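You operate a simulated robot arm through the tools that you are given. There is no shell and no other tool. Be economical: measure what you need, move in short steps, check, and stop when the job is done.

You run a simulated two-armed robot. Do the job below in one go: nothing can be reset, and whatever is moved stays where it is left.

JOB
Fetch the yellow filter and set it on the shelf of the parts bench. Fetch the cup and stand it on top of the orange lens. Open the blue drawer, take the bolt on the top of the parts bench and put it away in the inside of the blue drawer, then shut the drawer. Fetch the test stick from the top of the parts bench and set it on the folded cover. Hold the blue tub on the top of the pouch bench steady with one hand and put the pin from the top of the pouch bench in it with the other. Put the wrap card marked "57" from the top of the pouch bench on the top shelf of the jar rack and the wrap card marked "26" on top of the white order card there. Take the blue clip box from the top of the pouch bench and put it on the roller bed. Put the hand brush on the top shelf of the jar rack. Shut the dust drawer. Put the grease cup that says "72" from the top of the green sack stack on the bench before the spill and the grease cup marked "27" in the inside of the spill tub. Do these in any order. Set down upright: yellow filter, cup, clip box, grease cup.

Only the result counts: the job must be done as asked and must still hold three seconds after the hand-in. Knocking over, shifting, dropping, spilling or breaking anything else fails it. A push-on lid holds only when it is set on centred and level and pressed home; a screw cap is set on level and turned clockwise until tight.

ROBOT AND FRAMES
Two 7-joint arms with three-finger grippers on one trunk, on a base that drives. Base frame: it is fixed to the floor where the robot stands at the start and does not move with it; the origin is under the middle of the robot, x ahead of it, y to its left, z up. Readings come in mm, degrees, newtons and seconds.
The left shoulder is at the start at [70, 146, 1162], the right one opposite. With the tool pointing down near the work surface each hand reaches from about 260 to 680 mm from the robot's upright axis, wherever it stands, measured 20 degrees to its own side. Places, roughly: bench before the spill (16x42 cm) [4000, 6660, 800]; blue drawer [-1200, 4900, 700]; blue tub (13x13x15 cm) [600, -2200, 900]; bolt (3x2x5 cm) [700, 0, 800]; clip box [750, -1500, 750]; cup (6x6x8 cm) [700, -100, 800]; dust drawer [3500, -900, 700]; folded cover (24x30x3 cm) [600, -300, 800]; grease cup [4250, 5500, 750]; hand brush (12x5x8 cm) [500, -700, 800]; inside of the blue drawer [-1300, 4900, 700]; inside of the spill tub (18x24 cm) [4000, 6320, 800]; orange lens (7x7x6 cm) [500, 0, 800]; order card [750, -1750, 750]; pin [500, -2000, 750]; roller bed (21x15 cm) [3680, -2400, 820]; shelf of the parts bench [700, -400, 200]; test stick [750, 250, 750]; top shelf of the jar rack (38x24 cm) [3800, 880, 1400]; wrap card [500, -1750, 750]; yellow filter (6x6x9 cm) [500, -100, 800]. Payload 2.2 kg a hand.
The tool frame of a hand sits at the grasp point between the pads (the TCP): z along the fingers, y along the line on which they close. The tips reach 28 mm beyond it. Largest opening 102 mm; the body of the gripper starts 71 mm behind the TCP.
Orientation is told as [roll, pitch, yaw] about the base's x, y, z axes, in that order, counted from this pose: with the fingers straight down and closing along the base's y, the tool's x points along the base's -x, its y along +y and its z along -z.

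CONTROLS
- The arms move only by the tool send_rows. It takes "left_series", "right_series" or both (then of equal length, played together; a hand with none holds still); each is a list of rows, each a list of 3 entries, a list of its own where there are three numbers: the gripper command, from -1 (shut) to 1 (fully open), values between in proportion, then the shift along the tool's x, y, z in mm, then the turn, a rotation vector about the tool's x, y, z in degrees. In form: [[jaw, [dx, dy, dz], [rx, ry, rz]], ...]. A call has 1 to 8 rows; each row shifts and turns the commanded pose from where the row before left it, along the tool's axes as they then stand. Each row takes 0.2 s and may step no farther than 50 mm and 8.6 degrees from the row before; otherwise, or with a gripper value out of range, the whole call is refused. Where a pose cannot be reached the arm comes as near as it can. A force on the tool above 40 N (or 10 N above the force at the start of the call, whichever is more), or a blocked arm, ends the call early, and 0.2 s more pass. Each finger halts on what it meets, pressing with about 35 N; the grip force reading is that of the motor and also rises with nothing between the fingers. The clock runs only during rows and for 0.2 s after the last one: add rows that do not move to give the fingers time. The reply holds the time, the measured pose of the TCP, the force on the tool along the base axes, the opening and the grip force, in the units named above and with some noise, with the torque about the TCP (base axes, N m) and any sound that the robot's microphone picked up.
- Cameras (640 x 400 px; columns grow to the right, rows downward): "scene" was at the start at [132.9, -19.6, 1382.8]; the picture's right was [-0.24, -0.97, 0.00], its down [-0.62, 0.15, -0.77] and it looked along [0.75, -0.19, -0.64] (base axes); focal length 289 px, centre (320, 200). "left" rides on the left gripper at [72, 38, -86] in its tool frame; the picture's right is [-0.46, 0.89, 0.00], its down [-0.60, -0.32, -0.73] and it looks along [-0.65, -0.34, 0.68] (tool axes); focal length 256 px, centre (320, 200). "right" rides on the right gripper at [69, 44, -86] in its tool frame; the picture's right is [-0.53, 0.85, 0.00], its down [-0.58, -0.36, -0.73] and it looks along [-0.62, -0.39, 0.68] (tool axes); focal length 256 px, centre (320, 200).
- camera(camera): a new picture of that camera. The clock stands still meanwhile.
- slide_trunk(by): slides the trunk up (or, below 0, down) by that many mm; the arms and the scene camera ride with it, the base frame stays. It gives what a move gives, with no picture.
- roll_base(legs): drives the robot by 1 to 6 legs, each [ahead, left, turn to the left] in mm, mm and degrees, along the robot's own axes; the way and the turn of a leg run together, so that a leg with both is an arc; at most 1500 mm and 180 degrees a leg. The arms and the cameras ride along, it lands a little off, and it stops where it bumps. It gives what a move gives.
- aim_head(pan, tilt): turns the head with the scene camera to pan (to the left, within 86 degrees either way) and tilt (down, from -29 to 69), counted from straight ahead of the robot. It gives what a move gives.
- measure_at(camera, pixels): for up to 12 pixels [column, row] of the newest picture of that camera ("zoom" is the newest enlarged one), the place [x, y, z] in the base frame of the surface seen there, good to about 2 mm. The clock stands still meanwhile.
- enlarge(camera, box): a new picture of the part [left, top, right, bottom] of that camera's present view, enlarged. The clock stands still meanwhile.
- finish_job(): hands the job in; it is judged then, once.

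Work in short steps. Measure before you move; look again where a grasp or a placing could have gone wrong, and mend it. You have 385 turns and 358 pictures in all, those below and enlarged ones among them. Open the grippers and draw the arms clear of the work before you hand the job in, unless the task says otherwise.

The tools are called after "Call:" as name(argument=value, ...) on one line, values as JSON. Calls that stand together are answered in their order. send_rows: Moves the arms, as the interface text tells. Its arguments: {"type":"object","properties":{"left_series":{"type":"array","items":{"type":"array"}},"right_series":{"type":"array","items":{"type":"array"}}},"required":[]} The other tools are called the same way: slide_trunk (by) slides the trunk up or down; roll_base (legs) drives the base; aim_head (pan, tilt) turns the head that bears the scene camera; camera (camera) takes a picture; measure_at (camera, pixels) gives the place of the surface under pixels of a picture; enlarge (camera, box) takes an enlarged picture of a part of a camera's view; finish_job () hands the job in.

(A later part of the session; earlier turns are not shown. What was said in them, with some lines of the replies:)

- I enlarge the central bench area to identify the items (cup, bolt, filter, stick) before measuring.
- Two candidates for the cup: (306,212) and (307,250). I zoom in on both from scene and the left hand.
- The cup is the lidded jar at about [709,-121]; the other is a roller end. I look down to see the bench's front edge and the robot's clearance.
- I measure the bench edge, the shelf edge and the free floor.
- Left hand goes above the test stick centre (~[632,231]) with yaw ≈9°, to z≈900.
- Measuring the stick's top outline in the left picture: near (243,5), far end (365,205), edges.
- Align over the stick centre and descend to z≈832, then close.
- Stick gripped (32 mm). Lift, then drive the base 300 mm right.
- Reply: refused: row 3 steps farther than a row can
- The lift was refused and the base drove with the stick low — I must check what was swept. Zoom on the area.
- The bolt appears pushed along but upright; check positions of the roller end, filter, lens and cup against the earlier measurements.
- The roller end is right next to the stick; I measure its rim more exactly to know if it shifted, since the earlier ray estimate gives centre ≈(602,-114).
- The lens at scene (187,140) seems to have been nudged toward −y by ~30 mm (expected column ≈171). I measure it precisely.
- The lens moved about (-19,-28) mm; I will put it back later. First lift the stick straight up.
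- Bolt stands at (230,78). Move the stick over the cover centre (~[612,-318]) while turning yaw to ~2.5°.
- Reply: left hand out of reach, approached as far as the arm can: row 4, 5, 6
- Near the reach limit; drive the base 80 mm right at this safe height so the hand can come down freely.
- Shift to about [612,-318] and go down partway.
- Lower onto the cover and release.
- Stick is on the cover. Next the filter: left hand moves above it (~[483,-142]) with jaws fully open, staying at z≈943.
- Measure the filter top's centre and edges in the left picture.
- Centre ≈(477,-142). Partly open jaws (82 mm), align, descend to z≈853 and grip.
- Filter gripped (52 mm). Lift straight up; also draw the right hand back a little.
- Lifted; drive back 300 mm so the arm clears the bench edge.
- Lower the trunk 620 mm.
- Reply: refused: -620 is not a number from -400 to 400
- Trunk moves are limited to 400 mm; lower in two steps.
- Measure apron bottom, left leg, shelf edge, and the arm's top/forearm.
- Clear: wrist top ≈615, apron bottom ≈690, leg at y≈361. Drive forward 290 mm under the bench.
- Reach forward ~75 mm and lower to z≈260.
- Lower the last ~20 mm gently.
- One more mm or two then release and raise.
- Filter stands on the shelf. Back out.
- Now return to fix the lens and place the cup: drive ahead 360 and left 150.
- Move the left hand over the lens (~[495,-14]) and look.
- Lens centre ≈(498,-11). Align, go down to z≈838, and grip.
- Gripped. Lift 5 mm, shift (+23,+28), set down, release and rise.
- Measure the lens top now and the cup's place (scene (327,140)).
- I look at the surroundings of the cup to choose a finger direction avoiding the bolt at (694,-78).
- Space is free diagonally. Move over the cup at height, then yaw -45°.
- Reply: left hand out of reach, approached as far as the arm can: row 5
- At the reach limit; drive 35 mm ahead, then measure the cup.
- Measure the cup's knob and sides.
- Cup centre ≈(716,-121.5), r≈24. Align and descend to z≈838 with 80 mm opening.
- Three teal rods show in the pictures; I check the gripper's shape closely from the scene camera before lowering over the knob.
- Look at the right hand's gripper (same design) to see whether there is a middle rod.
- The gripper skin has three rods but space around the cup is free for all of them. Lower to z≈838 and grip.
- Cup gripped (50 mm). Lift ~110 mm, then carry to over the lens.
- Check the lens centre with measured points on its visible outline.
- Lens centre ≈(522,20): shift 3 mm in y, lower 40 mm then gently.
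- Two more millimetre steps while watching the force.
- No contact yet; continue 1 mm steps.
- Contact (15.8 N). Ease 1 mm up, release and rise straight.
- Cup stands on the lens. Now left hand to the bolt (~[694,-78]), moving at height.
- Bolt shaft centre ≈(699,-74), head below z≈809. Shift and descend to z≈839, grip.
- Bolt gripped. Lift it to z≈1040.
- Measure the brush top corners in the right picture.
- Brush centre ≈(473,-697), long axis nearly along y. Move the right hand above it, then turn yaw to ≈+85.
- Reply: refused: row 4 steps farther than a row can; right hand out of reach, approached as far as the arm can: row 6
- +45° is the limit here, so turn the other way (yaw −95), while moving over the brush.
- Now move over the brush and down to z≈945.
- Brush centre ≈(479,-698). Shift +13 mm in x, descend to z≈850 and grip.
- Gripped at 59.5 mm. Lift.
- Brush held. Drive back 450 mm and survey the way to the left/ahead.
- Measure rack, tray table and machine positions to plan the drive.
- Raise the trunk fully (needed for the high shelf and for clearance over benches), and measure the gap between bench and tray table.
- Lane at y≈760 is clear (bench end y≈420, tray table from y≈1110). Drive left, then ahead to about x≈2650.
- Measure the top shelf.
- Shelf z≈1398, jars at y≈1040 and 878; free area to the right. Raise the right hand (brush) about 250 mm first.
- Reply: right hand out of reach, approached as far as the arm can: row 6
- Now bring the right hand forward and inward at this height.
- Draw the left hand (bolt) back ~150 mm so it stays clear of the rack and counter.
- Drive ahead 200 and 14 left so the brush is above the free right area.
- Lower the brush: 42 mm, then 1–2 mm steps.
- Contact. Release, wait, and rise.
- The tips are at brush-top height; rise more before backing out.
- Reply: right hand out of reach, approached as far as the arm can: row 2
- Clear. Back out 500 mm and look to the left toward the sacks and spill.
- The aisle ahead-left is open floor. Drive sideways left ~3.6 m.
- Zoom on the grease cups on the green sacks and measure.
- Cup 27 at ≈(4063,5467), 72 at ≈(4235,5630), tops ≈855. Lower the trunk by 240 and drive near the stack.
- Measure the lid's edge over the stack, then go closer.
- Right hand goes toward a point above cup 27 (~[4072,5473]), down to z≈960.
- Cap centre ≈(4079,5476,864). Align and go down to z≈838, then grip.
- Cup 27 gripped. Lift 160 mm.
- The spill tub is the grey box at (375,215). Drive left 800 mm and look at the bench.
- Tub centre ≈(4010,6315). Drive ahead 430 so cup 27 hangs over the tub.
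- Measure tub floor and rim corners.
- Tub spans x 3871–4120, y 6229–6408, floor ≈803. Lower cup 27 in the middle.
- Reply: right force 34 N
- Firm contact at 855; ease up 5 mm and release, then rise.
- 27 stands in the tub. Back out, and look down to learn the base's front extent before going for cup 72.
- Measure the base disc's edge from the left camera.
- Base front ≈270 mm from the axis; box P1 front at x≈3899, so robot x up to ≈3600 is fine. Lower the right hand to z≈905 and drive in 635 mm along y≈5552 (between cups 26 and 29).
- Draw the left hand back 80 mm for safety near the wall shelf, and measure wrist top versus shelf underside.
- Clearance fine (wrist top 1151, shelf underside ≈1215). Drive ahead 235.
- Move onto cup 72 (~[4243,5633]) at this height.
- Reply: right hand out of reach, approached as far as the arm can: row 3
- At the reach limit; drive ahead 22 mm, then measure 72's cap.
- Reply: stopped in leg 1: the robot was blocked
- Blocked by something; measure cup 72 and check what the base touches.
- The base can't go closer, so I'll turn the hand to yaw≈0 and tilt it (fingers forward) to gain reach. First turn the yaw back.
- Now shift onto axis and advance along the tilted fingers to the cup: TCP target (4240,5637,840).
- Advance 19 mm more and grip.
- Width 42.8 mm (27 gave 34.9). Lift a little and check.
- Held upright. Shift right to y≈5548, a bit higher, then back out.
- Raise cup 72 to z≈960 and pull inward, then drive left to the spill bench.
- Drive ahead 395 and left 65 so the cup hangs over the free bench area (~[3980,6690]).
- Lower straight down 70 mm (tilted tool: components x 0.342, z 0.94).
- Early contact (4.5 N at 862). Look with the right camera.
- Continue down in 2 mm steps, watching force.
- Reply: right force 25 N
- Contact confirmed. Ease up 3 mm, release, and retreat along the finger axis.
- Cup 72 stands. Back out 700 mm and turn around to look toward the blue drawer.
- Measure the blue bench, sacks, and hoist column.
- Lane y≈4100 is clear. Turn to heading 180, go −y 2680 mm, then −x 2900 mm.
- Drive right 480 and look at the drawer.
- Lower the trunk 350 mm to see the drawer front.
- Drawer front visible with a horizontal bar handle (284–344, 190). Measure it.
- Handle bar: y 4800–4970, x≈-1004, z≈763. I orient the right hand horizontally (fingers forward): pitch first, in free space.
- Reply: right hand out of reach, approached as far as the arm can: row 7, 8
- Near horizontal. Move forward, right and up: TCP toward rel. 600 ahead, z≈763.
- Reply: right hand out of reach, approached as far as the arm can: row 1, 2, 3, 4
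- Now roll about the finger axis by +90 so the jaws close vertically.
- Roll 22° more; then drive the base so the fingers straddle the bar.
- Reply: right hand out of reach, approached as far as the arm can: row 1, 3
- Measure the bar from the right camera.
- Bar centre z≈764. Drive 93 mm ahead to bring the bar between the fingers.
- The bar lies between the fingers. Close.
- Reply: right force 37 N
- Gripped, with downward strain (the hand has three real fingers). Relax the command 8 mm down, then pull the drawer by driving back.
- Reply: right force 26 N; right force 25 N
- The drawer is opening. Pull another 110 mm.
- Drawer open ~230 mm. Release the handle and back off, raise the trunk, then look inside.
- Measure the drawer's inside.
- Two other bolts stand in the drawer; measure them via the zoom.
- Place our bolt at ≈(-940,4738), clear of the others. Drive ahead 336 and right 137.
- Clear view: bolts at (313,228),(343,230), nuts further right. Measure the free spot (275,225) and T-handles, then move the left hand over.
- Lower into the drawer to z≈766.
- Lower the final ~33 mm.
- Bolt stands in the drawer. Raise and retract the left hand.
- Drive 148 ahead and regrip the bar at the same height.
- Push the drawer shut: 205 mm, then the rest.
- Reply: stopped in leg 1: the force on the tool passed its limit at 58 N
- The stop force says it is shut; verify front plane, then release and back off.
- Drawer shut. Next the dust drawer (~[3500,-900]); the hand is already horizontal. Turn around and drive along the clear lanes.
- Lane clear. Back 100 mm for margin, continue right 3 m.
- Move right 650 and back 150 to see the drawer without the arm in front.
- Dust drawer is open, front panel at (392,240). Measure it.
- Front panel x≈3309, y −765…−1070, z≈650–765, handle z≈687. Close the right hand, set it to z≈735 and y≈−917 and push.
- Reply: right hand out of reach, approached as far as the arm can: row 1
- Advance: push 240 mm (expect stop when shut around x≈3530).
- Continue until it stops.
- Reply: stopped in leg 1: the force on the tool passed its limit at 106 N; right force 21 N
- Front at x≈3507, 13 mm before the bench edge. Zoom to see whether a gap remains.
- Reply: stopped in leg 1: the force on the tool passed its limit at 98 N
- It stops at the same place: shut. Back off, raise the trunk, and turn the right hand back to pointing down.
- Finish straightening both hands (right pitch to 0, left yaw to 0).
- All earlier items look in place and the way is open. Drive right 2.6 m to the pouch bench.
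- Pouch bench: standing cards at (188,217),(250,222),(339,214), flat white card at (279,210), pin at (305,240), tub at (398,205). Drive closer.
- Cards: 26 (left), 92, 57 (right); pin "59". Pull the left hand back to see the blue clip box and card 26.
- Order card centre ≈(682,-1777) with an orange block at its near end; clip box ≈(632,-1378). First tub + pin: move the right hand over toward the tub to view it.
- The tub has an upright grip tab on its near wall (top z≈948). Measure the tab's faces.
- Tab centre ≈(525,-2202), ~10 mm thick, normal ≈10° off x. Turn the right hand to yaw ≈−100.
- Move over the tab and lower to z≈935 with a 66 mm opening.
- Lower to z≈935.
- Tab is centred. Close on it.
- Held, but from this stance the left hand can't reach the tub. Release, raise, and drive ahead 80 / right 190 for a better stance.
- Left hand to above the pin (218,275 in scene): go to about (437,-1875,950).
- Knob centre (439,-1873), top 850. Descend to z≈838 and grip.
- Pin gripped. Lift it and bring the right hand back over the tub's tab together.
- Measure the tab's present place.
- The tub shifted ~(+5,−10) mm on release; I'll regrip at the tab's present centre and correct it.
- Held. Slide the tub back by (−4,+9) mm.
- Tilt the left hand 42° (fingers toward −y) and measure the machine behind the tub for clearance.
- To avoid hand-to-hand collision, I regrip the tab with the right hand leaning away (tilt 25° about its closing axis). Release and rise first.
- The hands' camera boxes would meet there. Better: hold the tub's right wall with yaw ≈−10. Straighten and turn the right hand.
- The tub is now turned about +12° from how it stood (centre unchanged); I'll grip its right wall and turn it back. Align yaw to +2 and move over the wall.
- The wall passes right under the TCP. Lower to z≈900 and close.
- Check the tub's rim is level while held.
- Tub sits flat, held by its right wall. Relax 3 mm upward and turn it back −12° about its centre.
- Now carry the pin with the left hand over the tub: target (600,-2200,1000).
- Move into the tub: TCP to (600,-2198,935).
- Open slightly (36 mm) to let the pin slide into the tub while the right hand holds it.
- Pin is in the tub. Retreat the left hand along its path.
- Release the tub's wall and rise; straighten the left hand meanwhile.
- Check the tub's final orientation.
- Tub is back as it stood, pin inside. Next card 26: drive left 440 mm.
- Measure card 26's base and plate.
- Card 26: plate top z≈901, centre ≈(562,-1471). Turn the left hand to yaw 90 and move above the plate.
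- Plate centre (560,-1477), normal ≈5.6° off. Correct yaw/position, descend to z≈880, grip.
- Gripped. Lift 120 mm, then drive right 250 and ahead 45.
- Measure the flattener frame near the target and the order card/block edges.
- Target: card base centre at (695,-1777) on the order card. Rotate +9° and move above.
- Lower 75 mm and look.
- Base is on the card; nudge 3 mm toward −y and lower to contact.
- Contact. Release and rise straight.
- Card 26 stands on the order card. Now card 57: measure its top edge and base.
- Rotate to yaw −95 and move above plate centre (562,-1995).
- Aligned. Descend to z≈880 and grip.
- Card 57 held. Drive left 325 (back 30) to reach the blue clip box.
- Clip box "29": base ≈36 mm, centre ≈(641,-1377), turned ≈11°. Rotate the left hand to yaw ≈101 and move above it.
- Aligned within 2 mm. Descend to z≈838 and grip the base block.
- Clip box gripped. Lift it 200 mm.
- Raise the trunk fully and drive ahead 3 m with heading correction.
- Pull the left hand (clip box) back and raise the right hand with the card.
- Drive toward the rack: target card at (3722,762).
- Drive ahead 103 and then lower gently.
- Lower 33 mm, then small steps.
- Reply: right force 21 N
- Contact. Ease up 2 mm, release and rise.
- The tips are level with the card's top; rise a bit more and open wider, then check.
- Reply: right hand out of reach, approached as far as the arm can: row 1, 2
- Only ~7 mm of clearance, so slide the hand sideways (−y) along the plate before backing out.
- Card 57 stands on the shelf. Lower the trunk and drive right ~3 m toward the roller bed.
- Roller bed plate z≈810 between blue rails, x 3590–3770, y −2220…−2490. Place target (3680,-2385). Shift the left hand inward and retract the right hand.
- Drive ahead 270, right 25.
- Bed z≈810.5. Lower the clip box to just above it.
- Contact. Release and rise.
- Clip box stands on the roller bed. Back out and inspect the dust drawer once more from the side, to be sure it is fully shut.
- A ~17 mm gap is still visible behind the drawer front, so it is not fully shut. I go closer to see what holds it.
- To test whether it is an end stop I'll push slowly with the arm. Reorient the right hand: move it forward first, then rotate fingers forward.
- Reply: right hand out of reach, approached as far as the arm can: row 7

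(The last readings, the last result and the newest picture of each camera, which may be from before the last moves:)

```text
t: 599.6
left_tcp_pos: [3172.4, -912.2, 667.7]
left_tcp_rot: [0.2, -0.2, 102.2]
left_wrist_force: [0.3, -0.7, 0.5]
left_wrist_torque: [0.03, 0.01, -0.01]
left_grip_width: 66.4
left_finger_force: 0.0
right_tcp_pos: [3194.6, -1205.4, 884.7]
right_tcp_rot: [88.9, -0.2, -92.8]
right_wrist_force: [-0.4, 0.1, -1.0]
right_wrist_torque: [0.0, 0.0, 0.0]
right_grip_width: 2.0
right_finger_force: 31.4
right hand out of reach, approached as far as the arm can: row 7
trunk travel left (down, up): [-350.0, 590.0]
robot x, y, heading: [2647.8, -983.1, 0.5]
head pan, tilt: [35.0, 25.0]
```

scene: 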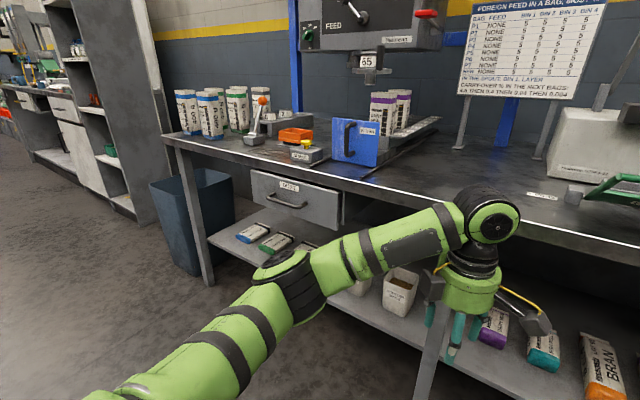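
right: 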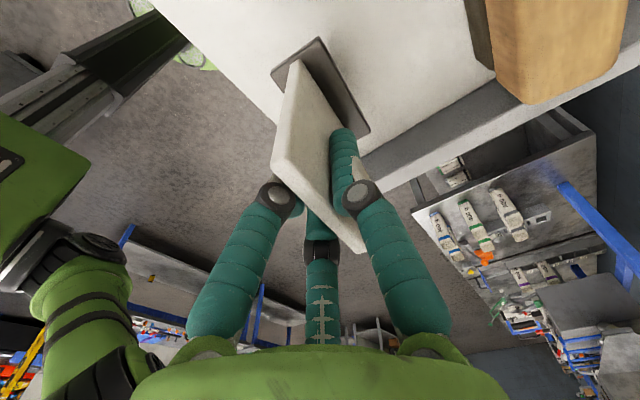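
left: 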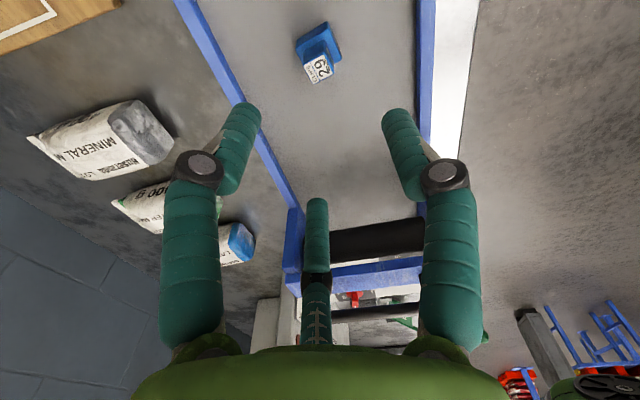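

Retract the left hand, lower the trunk ~147 mm, and move to the drawer.

Call:
send_rows(left_series=[[0, [-31.5, 27.4, 0], [0, 0, 0]], [0, [-31.5, 27.4, 0], [0, 0, 0]], [0, [-31.5, 27.4, 0], [0, 0, 0]], [0, [-31.5, 27.4, 0], [0, 0, 0]], [0, [-31.5, 27.4, 0], [0, 0, 0]], [0, [-31.5, 27.4, 0], [0, 0, 0]]])

Call:
slide_trunk(by=-147)

Call:
roll_base(legs=[[0, 285, -0.5], [235, 0, 0]])

Call:
aim_head(pan=0, tilt=15)

Call:
camera(camera="scene")

```text
t: 601.0
left_tcp_pos: [2985.9, -746.9, 666.0]
left_tcp_rot: [0.3, -0.1, 102.1]
left_wrist_force: [0.5, -0.3, 0.4]
left_wrist_torque: [0.02, -0.04, 0.02]
left_grip_width: 51.2
left_finger_force: 0.1
left hand out of reach, approached as far as the arm can: row 3, 4
right_tcp_pos: [3194.6, -1204.3, 884.5]
right_tcp_rot: [88.8, -0.5, -92.9]
right_wrist_force: [-0.6, -0.3, 0.8]
right_wrist_torque: [-0.04, 0.02, 0.01]
right_grip_width: 2.1
right_finger_force: 31.4
trunk travel left (down, up): [-350.0, 590.0]
robot x, y, heading: [2648.9, -984.5, 0.3]
head pan, tilt: [35.0, 25.0]
```

```text
t: 602.7
left_tcp_pos: [2987.6, -746.6, 518.5]
left_tcp_rot: [0.1, -0.1, 102.3]
left_wrist_force: [-0.5, 0.5, 1.1]
left_wrist_torque: [-0.01, -0.03, 0.02]
left_grip_width: 51.1
left_finger_force: 0.1
right_tcp_pos: [3194.2, -1204.8, 738.3]
right_tcp_rot: [88.9, -0.4, -93.0]
right_wrist_force: [0.9, -0.3, 0.3]
right_wrist_torque: [-0.01, -0.02, -0.01]
right_grip_width: 1.8
right_finger_force: 31.3
trunk travel left (down, up): [-203.0, 737.0]
robot x, y, heading: [2656.2, -983.9, 0.5]
head pan, tilt: [35.0, 25.0]
```

```text
t: 606.1
left_tcp_pos: [3226.6, -469.6, 518.7]
left_tcp_rot: [0.3, 0.0, 101.6]
left_wrist_force: [-0.2, 0.1, -0.3]
left_wrist_torque: [0.01, -0.02, -0.03]
left_grip_width: 50.9
left_finger_force: 0.0
right_tcp_pos: [3428.5, -929.4, 738.2]
right_tcp_rot: [89.0, -0.4, -93.4]
right_wrist_force: [0.8, -0.2, 0.0]
right_wrist_torque: [-0.04, 0.0, 0.02]
right_grip_width: 2.1
right_finger_force: 31.1
trunk travel left (down, up): [-203.0, 737.0]
robot x, y, heading: [2888.0, -706.1, -0.2]
head pan, tilt: [35.0, 25.0]
```

```text
t: 607.1
left_tcp_pos: [3226.4, -469.5, 518.6]
left_tcp_rot: [0.2, -0.1, 101.6]
left_wrist_force: [-0.5, 0.9, -0.1]
left_wrist_torque: [0.01, -0.01, 0.0]
left_grip_width: 51.2
left_finger_force: 0.1
right_tcp_pos: [3429.7, -929.9, 737.0]
right_tcp_rot: [88.9, -0.4, -93.4]
right_wrist_force: [0.2, -0.7, 0.6]
right_wrist_torque: [0.02, 0.02, 0.01]
right_grip_width: 2.3
right_finger_force: 31.6
trunk travel left (down, up): [-203.0, 737.0]
robot x, y, heading: [2889.4, -703.9, -0.0]
head pan, tilt: [0.0, 15.0]
```

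```text
131 pictures are left
```

scene: 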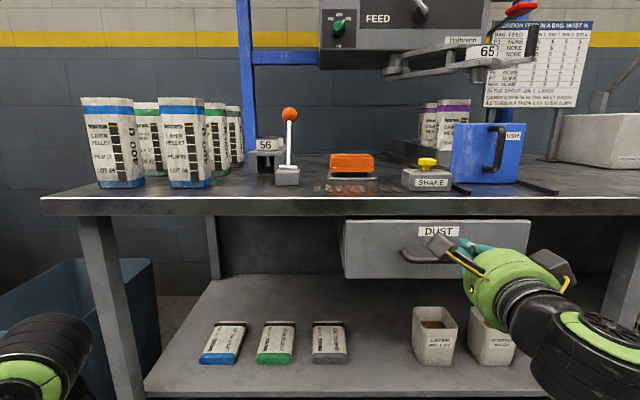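

Advance with the arm: 44 mm then 2 mm steps against the panel.

Call:
send_rows(right_series=[[-1, [0, 0, 25], [0, 0, 0]], [-1, [0, 0, 17], [0, 0, 0]], [-1, [0, 0, 3], [0, 0, 0]], [-1, [0, 0, 3], [0, 0, 0]], [-1, [0, 0, 3], [0, 0, 0]], [-1, [0, 0, 3], [0, 0, 0]], [-1, [0, 0, 3], [0, 0, 0]], [-1, [0, 0, 3], [0, 0, 0]]])

Call:
measure_at(camera="scene", pixels=[[360, 250], [515, 235], [380, 230]])

```text
t: 608.7
left_tcp_pos: [3224.7, -469.6, 520.4]
left_tcp_rot: [0.1, -0.1, 101.5]
left_wrist_force: [0.0, -0.2, 0.5]
left_wrist_torque: [-0.03, 0.0, 0.01]
left_grip_width: 51.1
left_finger_force: 0.1
right_tcp_pos: [3480.1, -932.8, 737.5]
right_tcp_rot: [88.7, -0.4, -93.2]
right_wrist_force: [-20.4, -3.1, 0.7]
right_wrist_torque: [0.0, 0.04, 0.19]
right_grip_width: 2.1
right_finger_force: 31.3
trunk travel left (down, up): [-203.0, 737.0]
robot x, y, heading: [2886.1, -704.5, -0.3]
head pan, tilt: [0.0, 15.0]
stopped in row 8 (right hand): the force on the tool passed its limit at 45 N (the readings are from after the stop); the commanded pose is now the measured one
```

```text
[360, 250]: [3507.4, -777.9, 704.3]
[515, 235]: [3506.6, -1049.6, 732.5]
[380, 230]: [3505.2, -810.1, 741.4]
```

Under slow pressure up to 45 N the front stays exactly at x≈3507: it is the hard end stop, so the drawer is shut. Back off and open both grippers.

Call:
send_rows(right_series=[[-1, [0, 0, -30], [0, 0, 0]], [0, [0, 0, -30], [0, 0, 0]], [0.5, [0, 0, 0], [0, 0, 0]], [0.5, [0, 0, 0], [0, 0, 0]]], left_series=[[0, [0, 0, 0], [0, 0, 0]], [0.5, [0, 0, 0], [0, 0, 0]], [0.5, [0, 0, 0], [0, 0, 0]], [0.5, [0, 0, 0], [0, 0, 0]]])

Call:
roll_base(legs=[[-450, 0, 0]])

Call:
aim_head(pan=-5, tilt=12)

Call:
camera(camera="scene")

```text
t: 609.7
left_tcp_pos: [3224.9, -469.3, 518.7]
left_tcp_rot: [0.2, -0.1, 101.6]
left_wrist_force: [0.4, -0.9, 0.2]
left_wrist_torque: [-0.01, 0.01, 0.0]
left_grip_width: 76.5
left_finger_force: 0.0
right_tcp_pos: [3423.9, -930.3, 736.4]
right_tcp_rot: [88.5, -0.5, -93.2]
right_wrist_force: [0.4, -0.7, 0.0]
right_wrist_torque: [0.02, -0.03, -0.02]
right_grip_width: 76.4
right_finger_force: 0.0
trunk travel left (down, up): [-203.0, 737.0]
robot x, y, heading: [2889.6, -700.8, -0.3]
head pan, tilt: [0.0, 15.0]
```

```text
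t: 612.4
left_tcp_pos: [2777.3, -468.8, 519.5]
left_tcp_rot: [0.2, -0.1, 101.3]
left_wrist_force: [-0.2, -0.6, 0.5]
left_wrist_torque: [0.0, 0.0, -0.03]
left_grip_width: 76.3
left_finger_force: 0.1
right_tcp_pos: [2973.0, -928.3, 735.9]
right_tcp_rot: [88.5, -0.5, -93.6]
right_wrist_force: [0.2, 0.0, 0.2]
right_wrist_torque: [-0.03, 0.0, 0.01]
right_grip_width: 76.5
right_finger_force: 0.1
trunk travel left (down, up): [-203.0, 737.0]
robot x, y, heading: [2442.0, -700.5, -0.7]
head pan, tilt: [0.0, 15.0]
```

```text
t: 613.1
left_tcp_pos: [2778.0, -468.1, 519.2]
left_tcp_rot: [0.2, 0.0, 101.2]
left_wrist_force: [-0.3, -0.4, 0.1]
left_wrist_torque: [0.0, 0.02, 0.01]
left_grip_width: 76.5
left_finger_force: 0.1
right_tcp_pos: [2973.2, -928.2, 737.5]
right_tcp_rot: [88.5, -0.5, -93.6]
right_wrist_force: [-0.2, -0.6, -0.6]
right_wrist_torque: [0.01, -0.04, 0.03]
right_grip_width: 76.4
right_finger_force: 0.0
trunk travel left (down, up): [-203.0, 737.0]
robot x, y, heading: [2441.5, -701.9, -0.6]
head pan, tilt: [-5.0, 12.0]
```

```text
130 pictures are left
```

scene: 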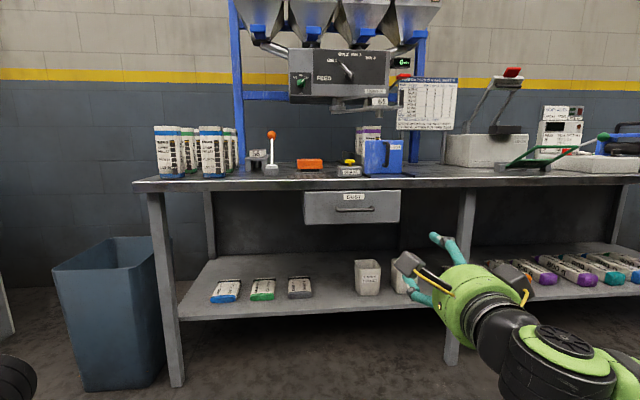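

All tasks are done, the drawer front sits at its stop, the grippers are open and the arms are clear of the work. I hand in.

Call:
finish_job()

```text
The job is handed in.
```

I finished and handed in every item of the job; three points could still count against it.

- **Dust drawer:** it is pushed to a hard stop. Slow pressure up to 45 N didn't move it further, but I could still see about 13 mm of gap behind the front panel.
- **Bumped items:** I dragged the test stick sideways at bench height. It pushed the bolt along and moved the orange lens about 35 mm; I put the lens back to within a few millimetres.
- **Blue tub:** it turned about 12° and shifted about 1 cm while I gripped it. I put it back before dropping the pin in.
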